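You operate a simulated robot arm through the tools that you are given. There is no shell and no other tool. Be economical: measure what you need, move in short steps, check, and stop when the job is done.

Carry out the task below with a simulated robot arm. There is one attempt and no reset: what you move stays moved.

TASK
On the low bench, make the pink tin and the white brick change places.
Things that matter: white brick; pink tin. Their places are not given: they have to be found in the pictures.

It is judged by the outcome, as a careful person would: the job done as asked, and still so three seconds after it is handed in. It fails if anything else is knocked over, pushed out of place, dropped, spilled or broken.

THE ROBOT
A 7-joint arm with a two-finger parallel gripper, fixed in place. Base frame: the origin is at the foot of the arm, x ahead of it, y to its left, z up; the work surface is at about z = 0. Lengths are in mm, angles in degrees, forces in N, time in s.
With the tool pointing down near the work surface it reaches from about 240 to 620 mm from the base axis. Its first joint turns from -66.0 to 66.0 degrees. Payload 2.6 kg.
Tool frame: the origin (TCP) lies between the finger pads and is the grasp point; the fingertips stand 30 mm ahead of it; z points along the fingers, y is the line along which they close. The gripper opens to 94 mm. The fingers are 28 mm wide and 10 mm thick; the gripper's body (50 by 96 mm) begins 55 mm behind the TCP.
Orientation is that of the tool frame in the base frame, as [roll, pitch, yaw] about the fixed x, y, z axes, in that order (R = Rz(yaw) Ry(pitch) Rx(roll)). With the fingers straight down and closing along the base's y, the tool's x points along the base's -x, its y along +y and its z along -z.

THE INTERFACE
- The arm moves only by the tool move_arm. Its argument "commands" is a list of rows, each a list of 4 numbers: the shift along the base's x, y, z in mm, then the turn about the base's z in degrees. In form: [[dx, dy, dz, spin], ...]. A call has 1 to 20 rows; each row is the pose to reach, as a shift and turn from the pose commanded when the call began. "grip" is the finger opening in mm, from 0 to 94, set as the call begins (left out, the last holds). A row lasts 0.2 s, in which the tool goes at most 50 mm and 8.6 degrees; a call with a longer step from one row to the next is refused whole, and so is a gripper value outside its range. A pose out of reach is approached as far as the arm can. The call stops where the force on the tool passes 40 N (or 10 N more than at its start, if that is more) or the arm is blocked; 0.2 s more then pass. The fingers move at their own pace (about 72 mm/s each) and stop on an object; they squeeze with about 34 N. The grip force told is the motor's: it shows also when the fingers shut on nothing. Time passes only in rows, and 0.2 s behind the last, so rows that repeat a pose let the fingers close. It gives the time, the measured TCP pose, the force on the tool (base axes), the opening and the grip force at its end, in the units of the frame above (readings bear some noise), and new pictures: "pictures" is both (left out), scene, wrist or none.
- Cameras (640 x 400 px; columns grow to the right, rows downward): "scene" is fixed at [47.1, 437.9, 576]; the picture's right is [-0.68, -0.73, 0.00], its down [-0.34, 0.31, -0.89] and it looks along [0.65, -0.60, -0.46] (base axes); focal length 333 px, centre (320, 200). "wrist" rides on the gripper at [-37, 0, -58] in the tool frame; the picture's right is [0.00, -1.00, 0.00], its down [0.97, 0.00, -0.24] and it looks along [0.24, 0.00, 0.97] (tool axes); focal length 218 px, centre (320, 200).
- point_at(camera, pixels): for up to 12 pixels [column, row] of the newest picture of that camera ("zoom" is the newest enlarged one), the place [x, y, z] in the base frame of the surface seen there, good to about 2 mm. No time passes.
- enlarge(camera, box): a new picture of the part [left, top, right, bottom] of that camera's present view, enlarged. No time passes.
- hand_in(): hands the job in; it is judged then, once.

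Work in short steps. Measure before you move; look again where a grasp or a placing could have gone wrong, and mend it. You have 60 turns and 100 pictures in all, the two below and enlarged ones among them. Open the gripper and draw the arm clear of the work before you hand the job in, unless the task says otherwise; then end with one line.

The tools are called after "Call:" as a command line: name --pt "numbers of a row" for each row, then --argument value for the rest, lists and objects as JSON in quotes. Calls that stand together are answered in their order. move_arm: Moves the arm, as the interface text tells. Its arguments: {"type":"object","properties":{"commands":{"type":"array"},"grip":{"type":"number"},"pictures":{"type":"string","enum":["both","scene","wrist","none"]}},"required":["commands"]} The other tools are called the same way: point_at (camera, pixels) gives the place of the surface under pixels of a picture; enlarge (camera, box) takes an enlarged picture of a part of a camera's view; hand_in () hands the job in.

At the start:

```text
time_s: 0.0
ee_pos: [330.0, -21.8, 340.2]
orientation: [180.0, 0.0, 179.9]
force: [-0.4, 0.6, -0.6]
gripper_width: 94.3
gripper_force: 0.0
```

scene: 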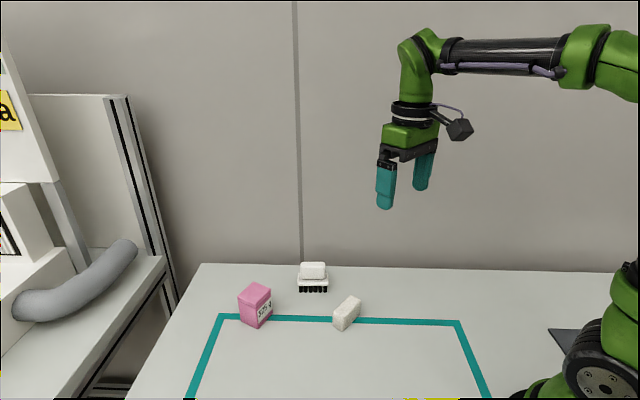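
wrist: 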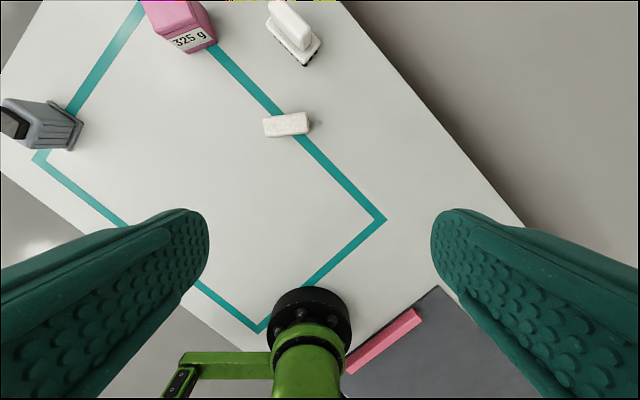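

The pink tin is at about (255,305) and the white brick at about (347,313) in the scene picture. I'll enlarge both views to measure them.

Call:
enlarge --camera "scene" --box '[220, 250, 380, 350]'

Call:
point_at --camera "wrist" --pixels '[[263, 118], [305, 113], [310, 131], [268, 137], [285, 118], [150, 12], [165, 53], [215, 40], [190, 8], [200, 5], [290, 20], [300, 60]]'

Call:
point_at --camera "scene" --pixels '[[238, 291], [254, 283], [271, 290], [255, 301], [240, 318], [254, 328], [271, 318], [333, 315], [353, 296], [361, 300], [343, 319], [342, 331]]'

```text
4.00 times, centred on (300, 300) of scene
```

zoom: 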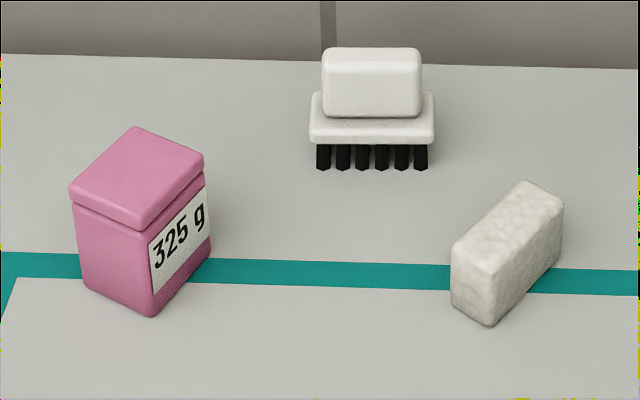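

```text
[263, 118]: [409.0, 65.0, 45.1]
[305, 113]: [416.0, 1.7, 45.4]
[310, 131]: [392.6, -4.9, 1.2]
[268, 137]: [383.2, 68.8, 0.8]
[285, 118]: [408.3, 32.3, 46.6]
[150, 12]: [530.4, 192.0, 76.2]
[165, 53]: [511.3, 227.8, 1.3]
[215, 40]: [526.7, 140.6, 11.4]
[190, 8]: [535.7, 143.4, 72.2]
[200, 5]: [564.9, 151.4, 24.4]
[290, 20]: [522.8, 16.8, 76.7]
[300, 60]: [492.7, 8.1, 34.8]
```

```text
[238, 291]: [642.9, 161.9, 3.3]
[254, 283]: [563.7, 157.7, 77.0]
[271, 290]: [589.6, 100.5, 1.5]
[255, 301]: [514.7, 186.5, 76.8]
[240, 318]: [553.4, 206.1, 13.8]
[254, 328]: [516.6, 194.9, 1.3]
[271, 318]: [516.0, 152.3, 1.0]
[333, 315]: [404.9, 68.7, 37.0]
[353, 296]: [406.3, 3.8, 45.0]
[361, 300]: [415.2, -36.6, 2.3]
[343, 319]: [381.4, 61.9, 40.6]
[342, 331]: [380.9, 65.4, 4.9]
```

Tin and brick are both clear. I'm measuring their top corners in the zoom, and the base and line marks.

Call:
point_at --camera "zoom" --pixels '[[76, 186], [135, 130], [200, 155], [140, 222], [138, 175], [458, 245], [524, 185], [557, 200], [490, 266], [152, 314], [488, 324], [370, 60]]'

Call:
point_at --camera "zoom" --pixels '[[86, 285], [152, 308], [209, 255], [454, 300], [488, 322], [560, 255], [315, 140], [432, 140], [340, 50], [412, 50], [330, 115], [415, 115]]'

```text
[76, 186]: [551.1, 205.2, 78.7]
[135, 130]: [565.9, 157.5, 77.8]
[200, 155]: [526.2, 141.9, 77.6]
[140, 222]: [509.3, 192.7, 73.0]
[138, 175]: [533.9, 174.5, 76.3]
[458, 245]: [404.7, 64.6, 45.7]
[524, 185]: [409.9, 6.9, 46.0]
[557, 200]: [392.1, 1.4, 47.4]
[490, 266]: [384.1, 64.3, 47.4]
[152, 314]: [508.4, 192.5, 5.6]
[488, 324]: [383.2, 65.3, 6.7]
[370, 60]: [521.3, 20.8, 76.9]
```

```text
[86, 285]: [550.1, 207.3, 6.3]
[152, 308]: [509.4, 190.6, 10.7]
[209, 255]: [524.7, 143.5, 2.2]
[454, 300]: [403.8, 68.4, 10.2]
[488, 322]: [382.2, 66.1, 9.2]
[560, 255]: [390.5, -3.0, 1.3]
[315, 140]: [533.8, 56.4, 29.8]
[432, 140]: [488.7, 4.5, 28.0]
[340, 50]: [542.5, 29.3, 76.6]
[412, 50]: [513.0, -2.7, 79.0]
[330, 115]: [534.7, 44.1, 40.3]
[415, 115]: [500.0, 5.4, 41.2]
```

Tin: centre (538,174), 52×44 mm, 77 mm tall, long axis at about 108°. Brick: centre (397.5,34), 66×22 mm, 46 mm tall, long axis at about 96°. First I'll move above the brick, spin 6°, to grip it along its length.

Call:
move_arm --pt "30 25 -20 3" --pt "60 50 -50 6" --pt "67.5 56 -95 6" --pt "67.5 56 -140 6" --pt "67.5 56 -180 6" --pt "67.5 56 -200 6" --pt "67.5 56 -200 6" --grip 94

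```text
time_s: 1.6
ee_pos: [397.3, 35.4, 141.2]
orientation: [180.0, -0.1, -174.1]
force: [-0.8, 0.3, -0.8]
gripper_width: 94.1
gripper_force: 0.0
```

scene: 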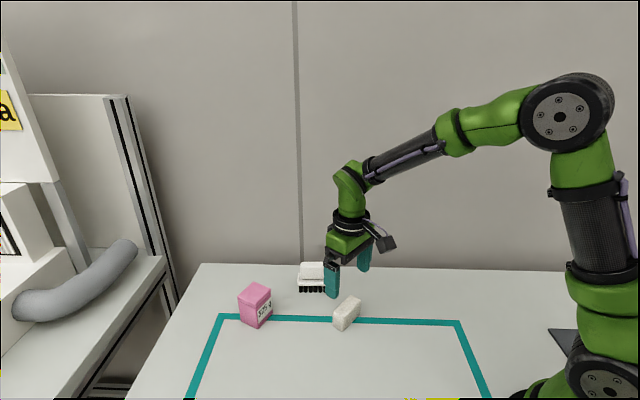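
wrist: 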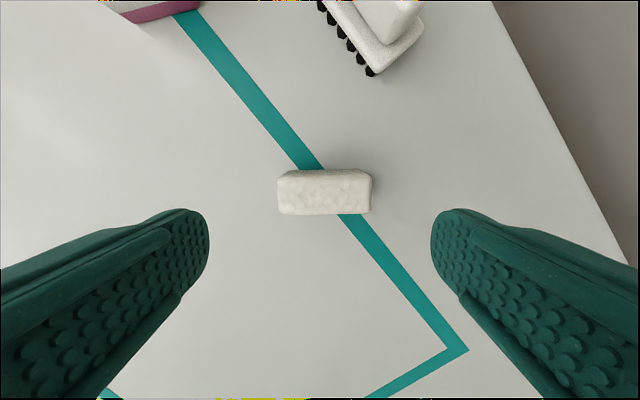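

The brick is aligned and centred between the fingers (col 324). I'll descend to z≈34.

Call:
move_arm --pt "0 -1 -40 0" --pt "0 -1 -75 0" --pt "0 -1 -97 0" --pt "0 -1 -107 0" --pt "0 -1 -107 0"

Call:
move_arm --pt "0 0 0 0" --pt "0 0 0 0" --pt "0 0 0 0" --pt "0 0 0 0" --grip 55

```text
time_s: 2.8
ee_pos: [397.6, 34.4, 33.2]
orientation: [180.0, 0.0, -173.9]
force: [0.0, -0.6, -0.7]
gripper_width: 93.9
gripper_force: 0.0
```

scene: 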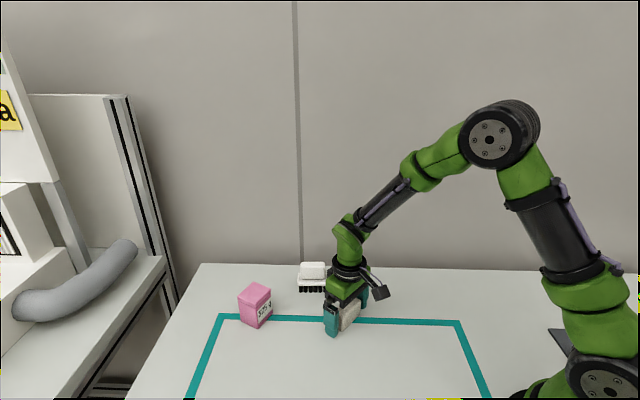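
wrist: 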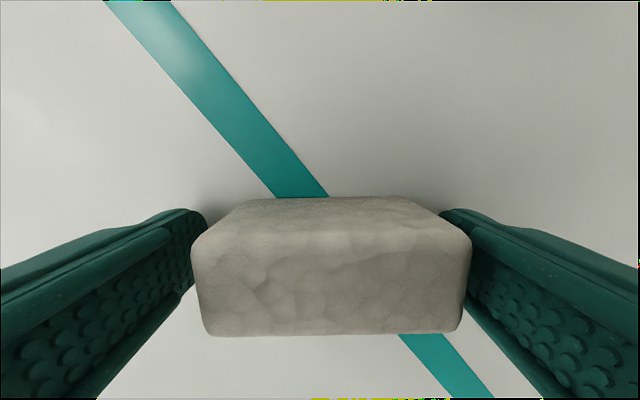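

```text
time_s: 3.8
ee_pos: [397.1, 35.1, 32.8]
orientation: [180.0, 0.0, -174.0]
force: [-0.1, -1.0, -0.6]
gripper_width: 73.5
gripper_force: 33.5
```

scene: 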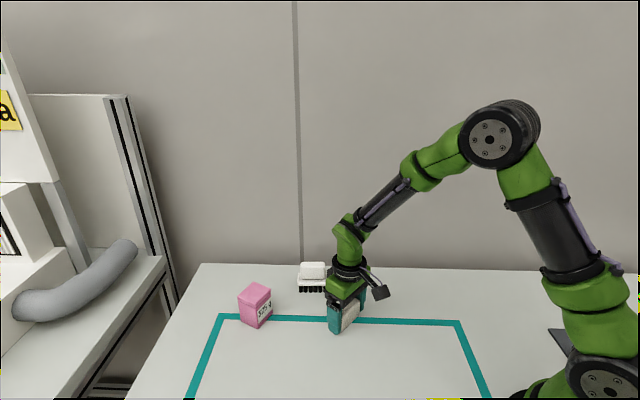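
wrist: 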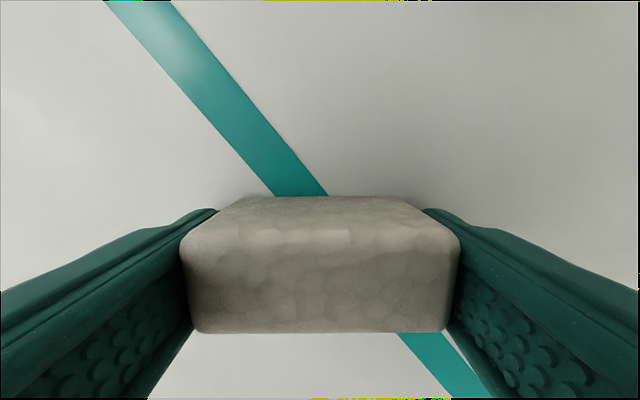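

Gripped (opening 73.5, force 33.5 N). The brick's original centre was about (397,32). I'll lift it and put it at a temporary place near (395,165).

Call:
move_arm --pt "0 0 15 0" --pt "0 0 40 0" --pt "0 30 60 0" --pt "0 65 60 0" --pt "0 100 60 0" --pt "-2 125 60 0" --pt "-2 132 60 0" --pt "-2 132 35 0" --pt "-2 132 12 0" --pt "-2 132 4 0" --pt "-2 132 1 0" --pt "-2 132 1 0"

```text
time_s: 6.4
ee_pos: [395.4, 164.8, 35.2]
orientation: [179.9, 0.0, -174.0]
force: [0.0, -0.1, -0.4]
gripper_width: 73.3
gripper_force: 33.8
```

scene: 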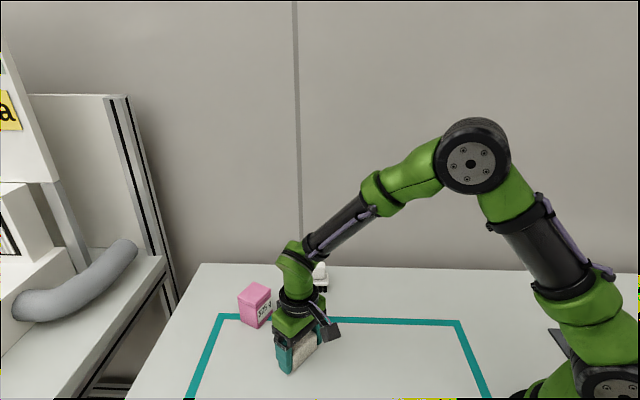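
wrist: 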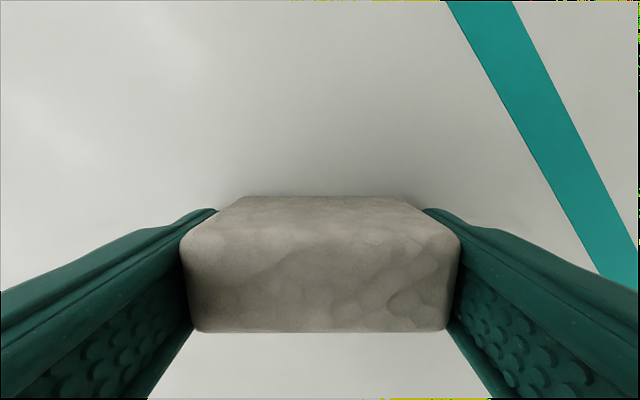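

I'll lower the last 2 mm, release, and go straight up.

Call:
move_arm --pt "0 0 -2 0" --pt "0 0 -2 0" --pictures "none"

Call:
move_arm --pt "0 0 0 0" --pt "0 0 0 0" --pt "0 0 5 0" --pt "0 0 40 0" --pt "0 0 85 0" --pt "0 0 130 0" --pt "0 0 130 0" --grip 94

```text
time_s: 7.0
ee_pos: [395.7, 166.4, 33.1]
orientation: [-179.9, 0.1, -174.0]
force: [-3.5, -1.5, 9.1]
gripper_width: 73.2
gripper_force: 33.9
```

```text
time_s: 8.6
ee_pos: [396.5, 165.9, 162.7]
orientation: [180.0, 0.1, -173.9]
force: [0.3, -0.9, -0.2]
gripper_width: 94.0
gripper_force: 0.1
```

scene: 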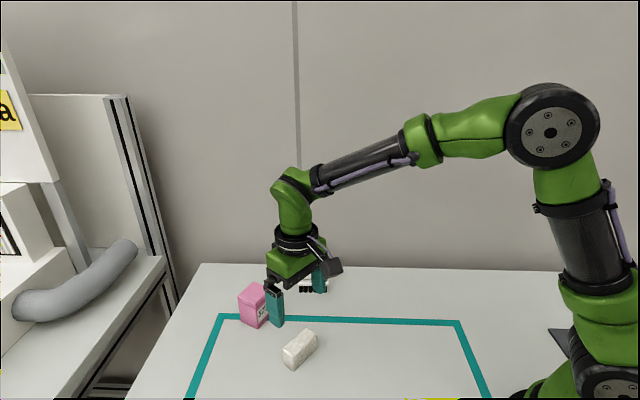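
wrist: 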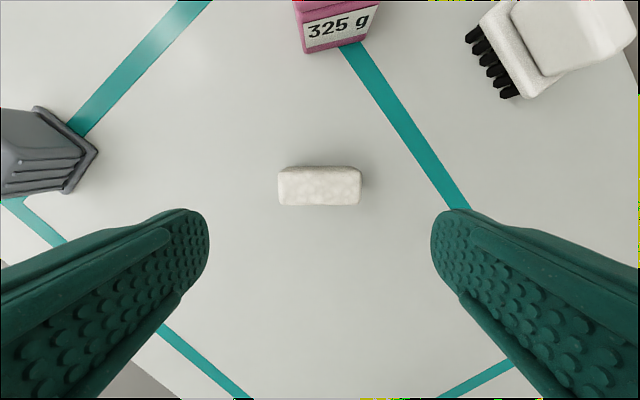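

The brick stands at the temporary place. Next I'll move above the tin at (538,174) with 12° more spin (18° in all).

Call:
move_arm --pt "35 2 0 4" --pt "75 5 0 8" --pt "110 8 0 12" --pt "135 8 0 12" --pt "141.5 8 0 12" --pt "141.5 8 0 12"

```text
time_s: 10.0
ee_pos: [537.5, 173.1, 162.6]
orientation: [-180.0, 0.0, -162.0]
force: [0.2, 0.8, 0.0]
gripper_width: 93.9
gripper_force: 0.0
```

scene: 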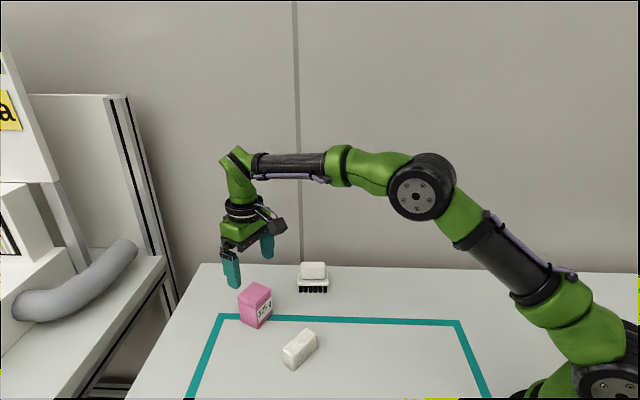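
wrist: 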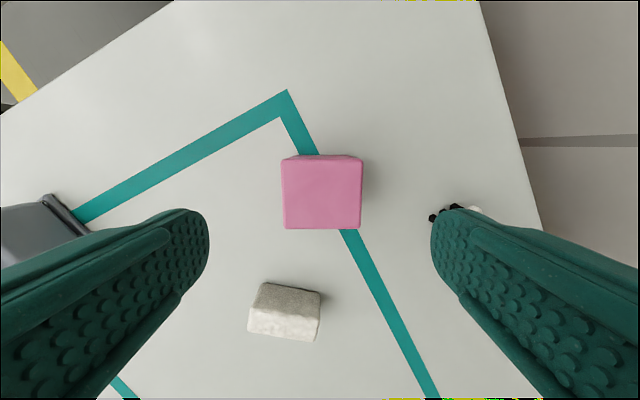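

The tin is aligned and centred (col 322). I'll descend to z≈42 and grip it.

Call:
move_arm --pt "0 0 -40 0" --pt "0 0 -80 0" --pt "0 0 -108 0" --pt "0 0 -120 0" --pt "0 0 -120 0"

Call:
move_arm --pt "0 0 0 0" --pt "0 0 0 0" --pt "0 0 0 0" --pt "0 0 0 0" --grip 35

```text
time_s: 11.2
ee_pos: [538.0, 171.6, 41.1]
orientation: [180.0, 0.0, -162.0]
force: [0.3, -0.5, 0.0]
gripper_width: 94.0
gripper_force: 0.1
```

scene: 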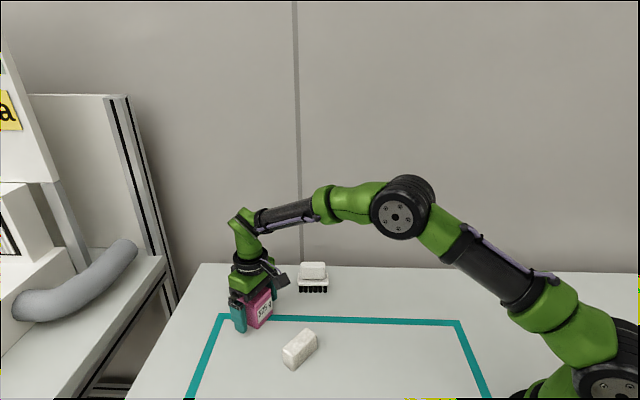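
wrist: 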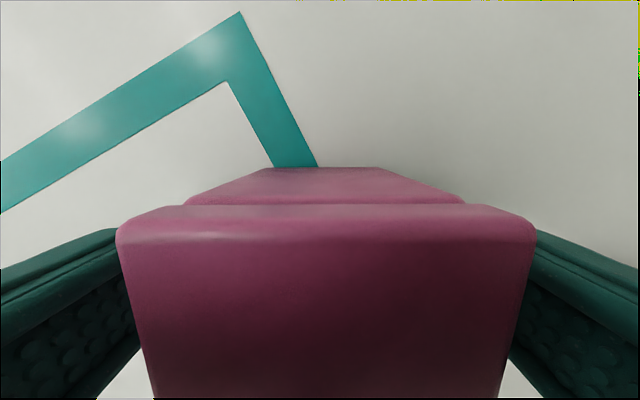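

```text
time_s: 12.2
ee_pos: [537.7, 173.0, 42.8]
orientation: [-179.9, 0.0, -161.9]
force: [-0.6, -0.3, -0.5]
gripper_width: 60.4
gripper_force: 34.1
```

scene: 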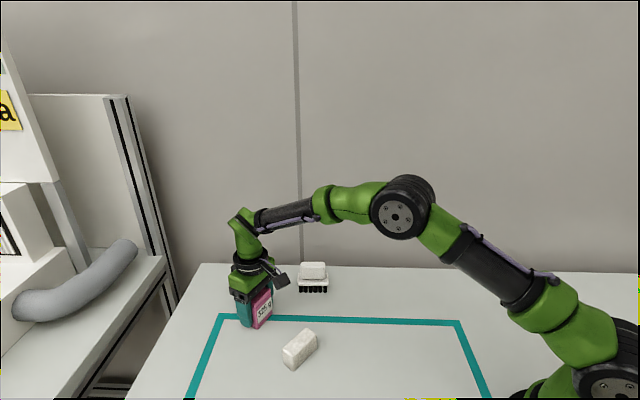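
wrist: 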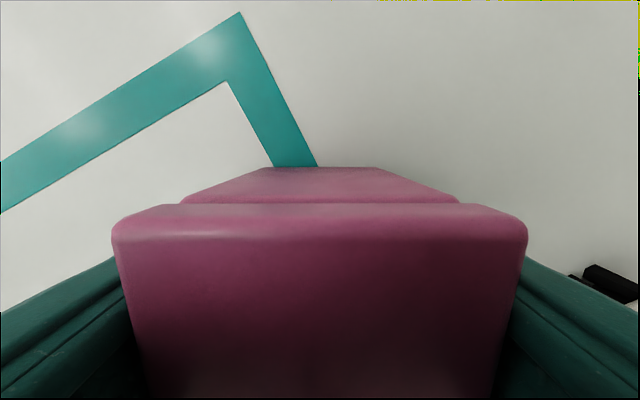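

The tin is held (60 mm, 34 N). I'll lift it and carry it to the brick's old place (397,32), lowering to just above the surface.

Call:
move_arm --pt "0 0 20 0" --pt "0 0 60 0" --pt "0 0 95 0" --pt "-25 -25 95 0" --pt "-55 -55 95 0" --pt "-85 -85 95 0" --pt "-115 -115 95 0" --pt "-135 -135 95 0" --pt "-140.7 -141 95 0" --pt "-140.7 -141 60 0" --pt "-140.7 -141 25 0" --pt "-140.7 -141 8 0" --pt "-140.7 -141 2 0" --pt "-140.7 -141 2 0"

```text
time_s: 15.2
ee_pos: [395.8, 33.2, 44.1]
orientation: [-180.0, 0.0, -162.0]
force: [-0.1, 0.0, -3.1]
gripper_width: 60.5
gripper_force: 34.1
```

scene: 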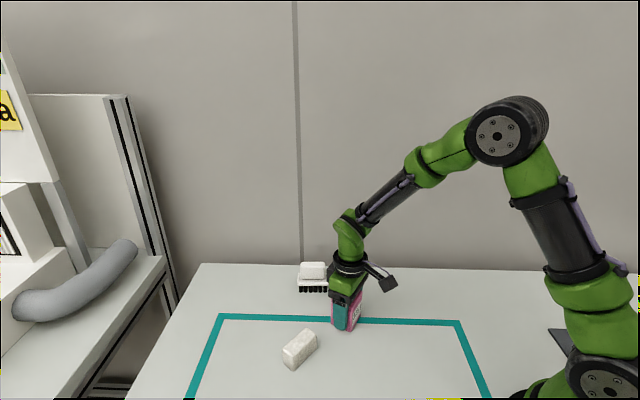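
wrist: 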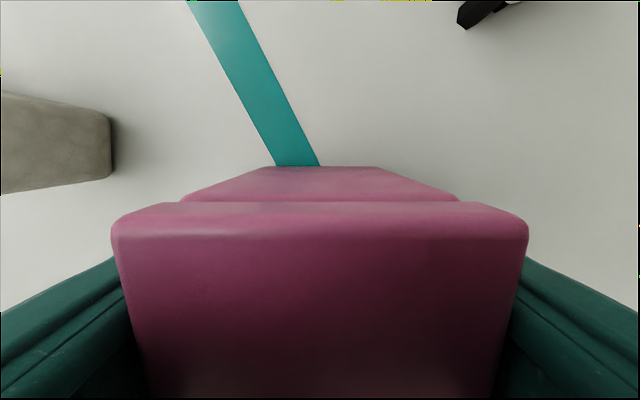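

I'll set it down, release, and rise.

Call:
move_arm --pt "0 0 -2 0" --pt "0 0 -2 0" --pictures "none"

Call:
move_arm --pt "0 0 0 0" --pt "0 0 0 0" --pt "0 0 5 0" --pt "0 0 40 0" --pt "0 0 85 0" --pt "0 0 120 0" --pt "0 45 120 -4" --pt "0 90 120 -8" --pt "0 125 120 -12" --pt "0 132 120 -12" --pt "0 132 120 -12" --grip 94

Call:
point_at --camera "wrist" --pixels '[[320, 190]]'

```text
time_s: 15.8
ee_pos: [396.7, 32.6, 42.0]
orientation: [-180.0, 0.0, -162.0]
force: [-0.6, -0.3, -1.4]
gripper_width: 60.2
gripper_force: 34.2
```

```text
time_s: 18.2
ee_pos: [396.1, 164.1, 162.6]
orientation: [180.0, 0.0, -174.0]
force: [0.4, 0.4, -0.4]
gripper_width: 94.1
gripper_force: 0.0
```

scene: 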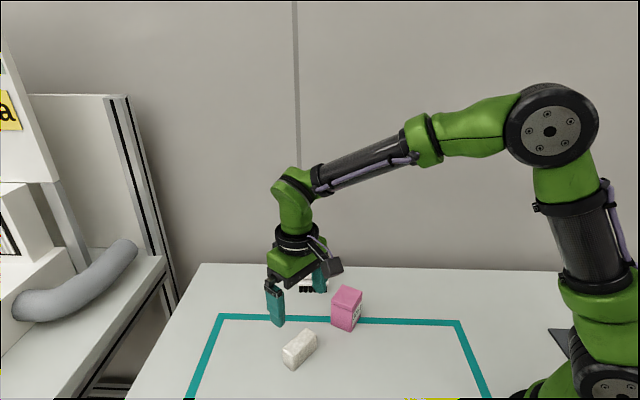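
wrist: 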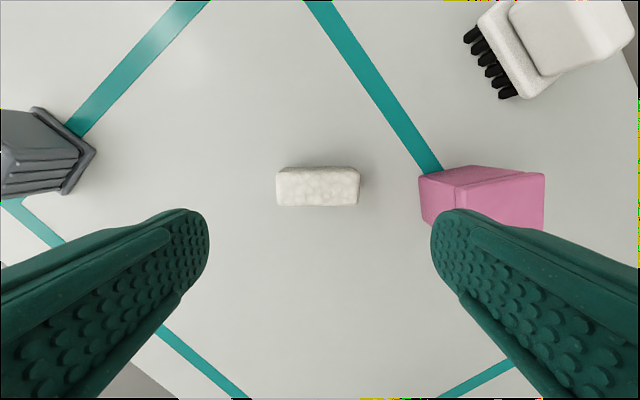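

```text
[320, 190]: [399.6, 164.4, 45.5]
```

The tin stands in place and the brick is centred under the gripper (col 318). I'll descend and grip it.

Call:
move_arm --pt "0 0 -45 0" --pt "0 0 -85 0" --pt "0 0 -115 0" --pt "0 0 -129 0" --pt "0 0 -129 0" --pictures "none"

Call:
move_arm --pt "0 0 0 0" --pt "0 0 0 0" --pt "0 0 0 0" --pt "0 0 0 0" --grip 55

```text
time_s: 19.4
ee_pos: [396.4, 164.1, 32.8]
orientation: [180.0, 0.0, -174.0]
force: [0.0, 0.0, 0.1]
gripper_width: 94.1
gripper_force: 0.1
```

```text
time_s: 20.4
ee_pos: [394.7, 164.5, 34.3]
orientation: [-179.9, 0.1, -174.0]
force: [0.4, 0.4, 0.3]
gripper_width: 73.3
gripper_force: 33.9
```

scene: 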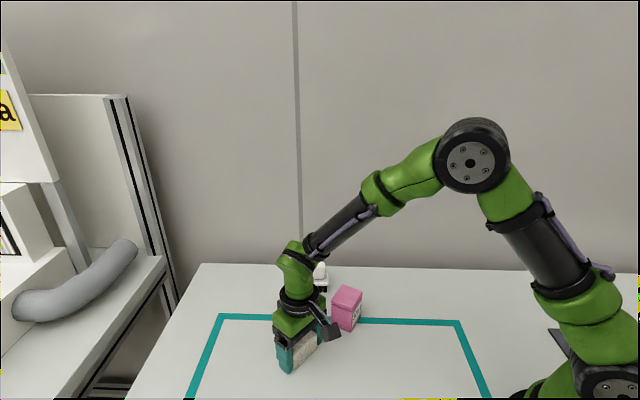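
wrist: 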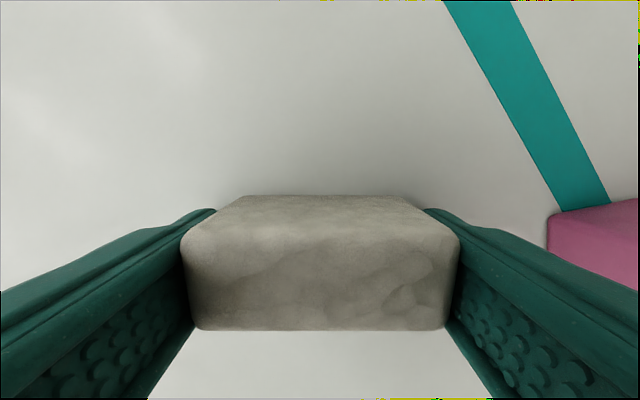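

The brick is held again. I'll lift it and carry it to the tin's old place (538,173).

Call:
move_arm --pt "0 0 20 0" --pt "0 0 60 0" --pt "35 2 60 0" --pt "75 4 60 0" --pt "110 6 60 0" --pt "135 8 60 0" --pt "142 8 60 0" --pt "142 8 30 0" --pt "142 8 10 0" --pt "142 8 2 0" --pt "142 8 2 0" --pt "142 8 0 0" --pt "142 8 0 0"

```text
time_s: 23.2
ee_pos: [538.9, 172.4, 34.5]
orientation: [-179.9, 0.0, -174.0]
force: [0.4, 0.9, -0.7]
gripper_width: 73.3
gripper_force: 33.8
```

scene: 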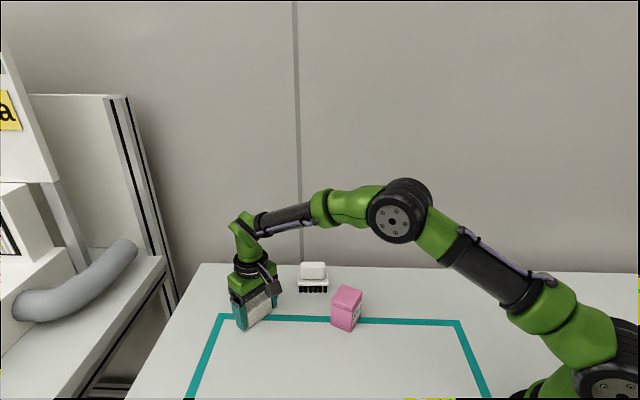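
wrist: 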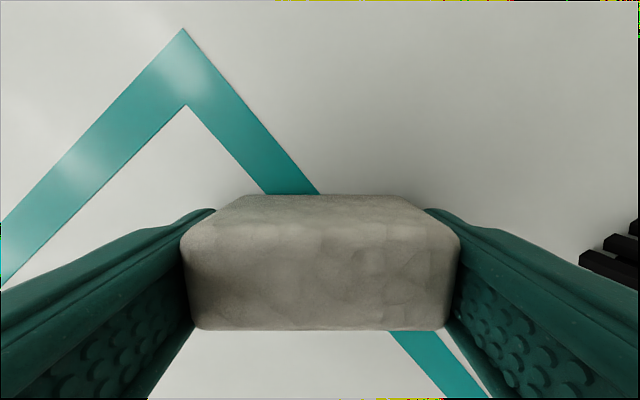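

It's in place, so I'll release, rise and draw back.

Call:
move_arm --pt "0 0 -1 0" --pt "0 0 -1 0" --pictures "none"

Call:
move_arm --pt "0 0 0 0" --pt "0 0 0 0" --pt "0 0 5 0" --pt "0 0 40 0" --pt "0 0 85 0" --pt "0 0 130 0" --pt "-25 -25 165 0" --pt "-55 -50 195 0" --pt "-85 -75 220 0" --pt "-120 -100 240 0" --pt "-150 -125 260 0" --pt "-180 -150 280 0" --pt "-205 -180 290 0" --pt "-205 -180 290 0" --grip 94

Call:
enlarge --camera "scene" --box '[220, 250, 380, 350]'

```text
time_s: 23.8
ee_pos: [539.4, 172.4, 33.6]
orientation: [180.0, 0.1, -174.0]
force: [-1.3, -0.1, 5.6]
gripper_width: 73.3
gripper_force: 34.3
```

```text
time_s: 26.8
ee_pos: [333.1, -6.4, 321.0]
orientation: [179.9, 0.0, -174.0]
force: [-0.9, 0.2, -0.4]
gripper_width: 93.9
gripper_force: 0.0
```

scene: 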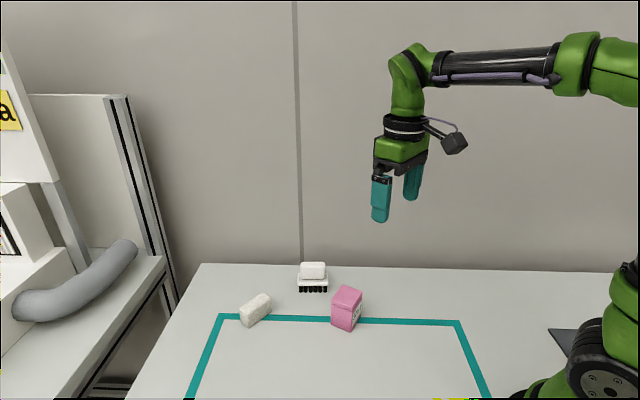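
wrist: 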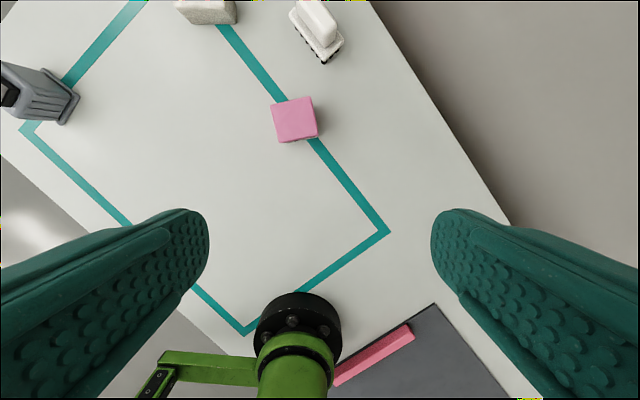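

```text
4.00 times, centred on (300, 300) of scene
```

zoom: 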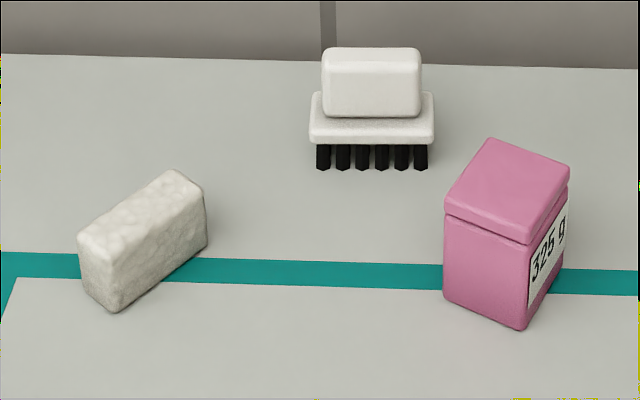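

Both objects stand upright in each other's old places, the brush hasn't moved, and the arm is clear, so I'm handing in.

Call:
hand_in

```text
The job is handed in.
```

The pink tin and the white brick have changed places. Both are standing upright and nothing else was moved.
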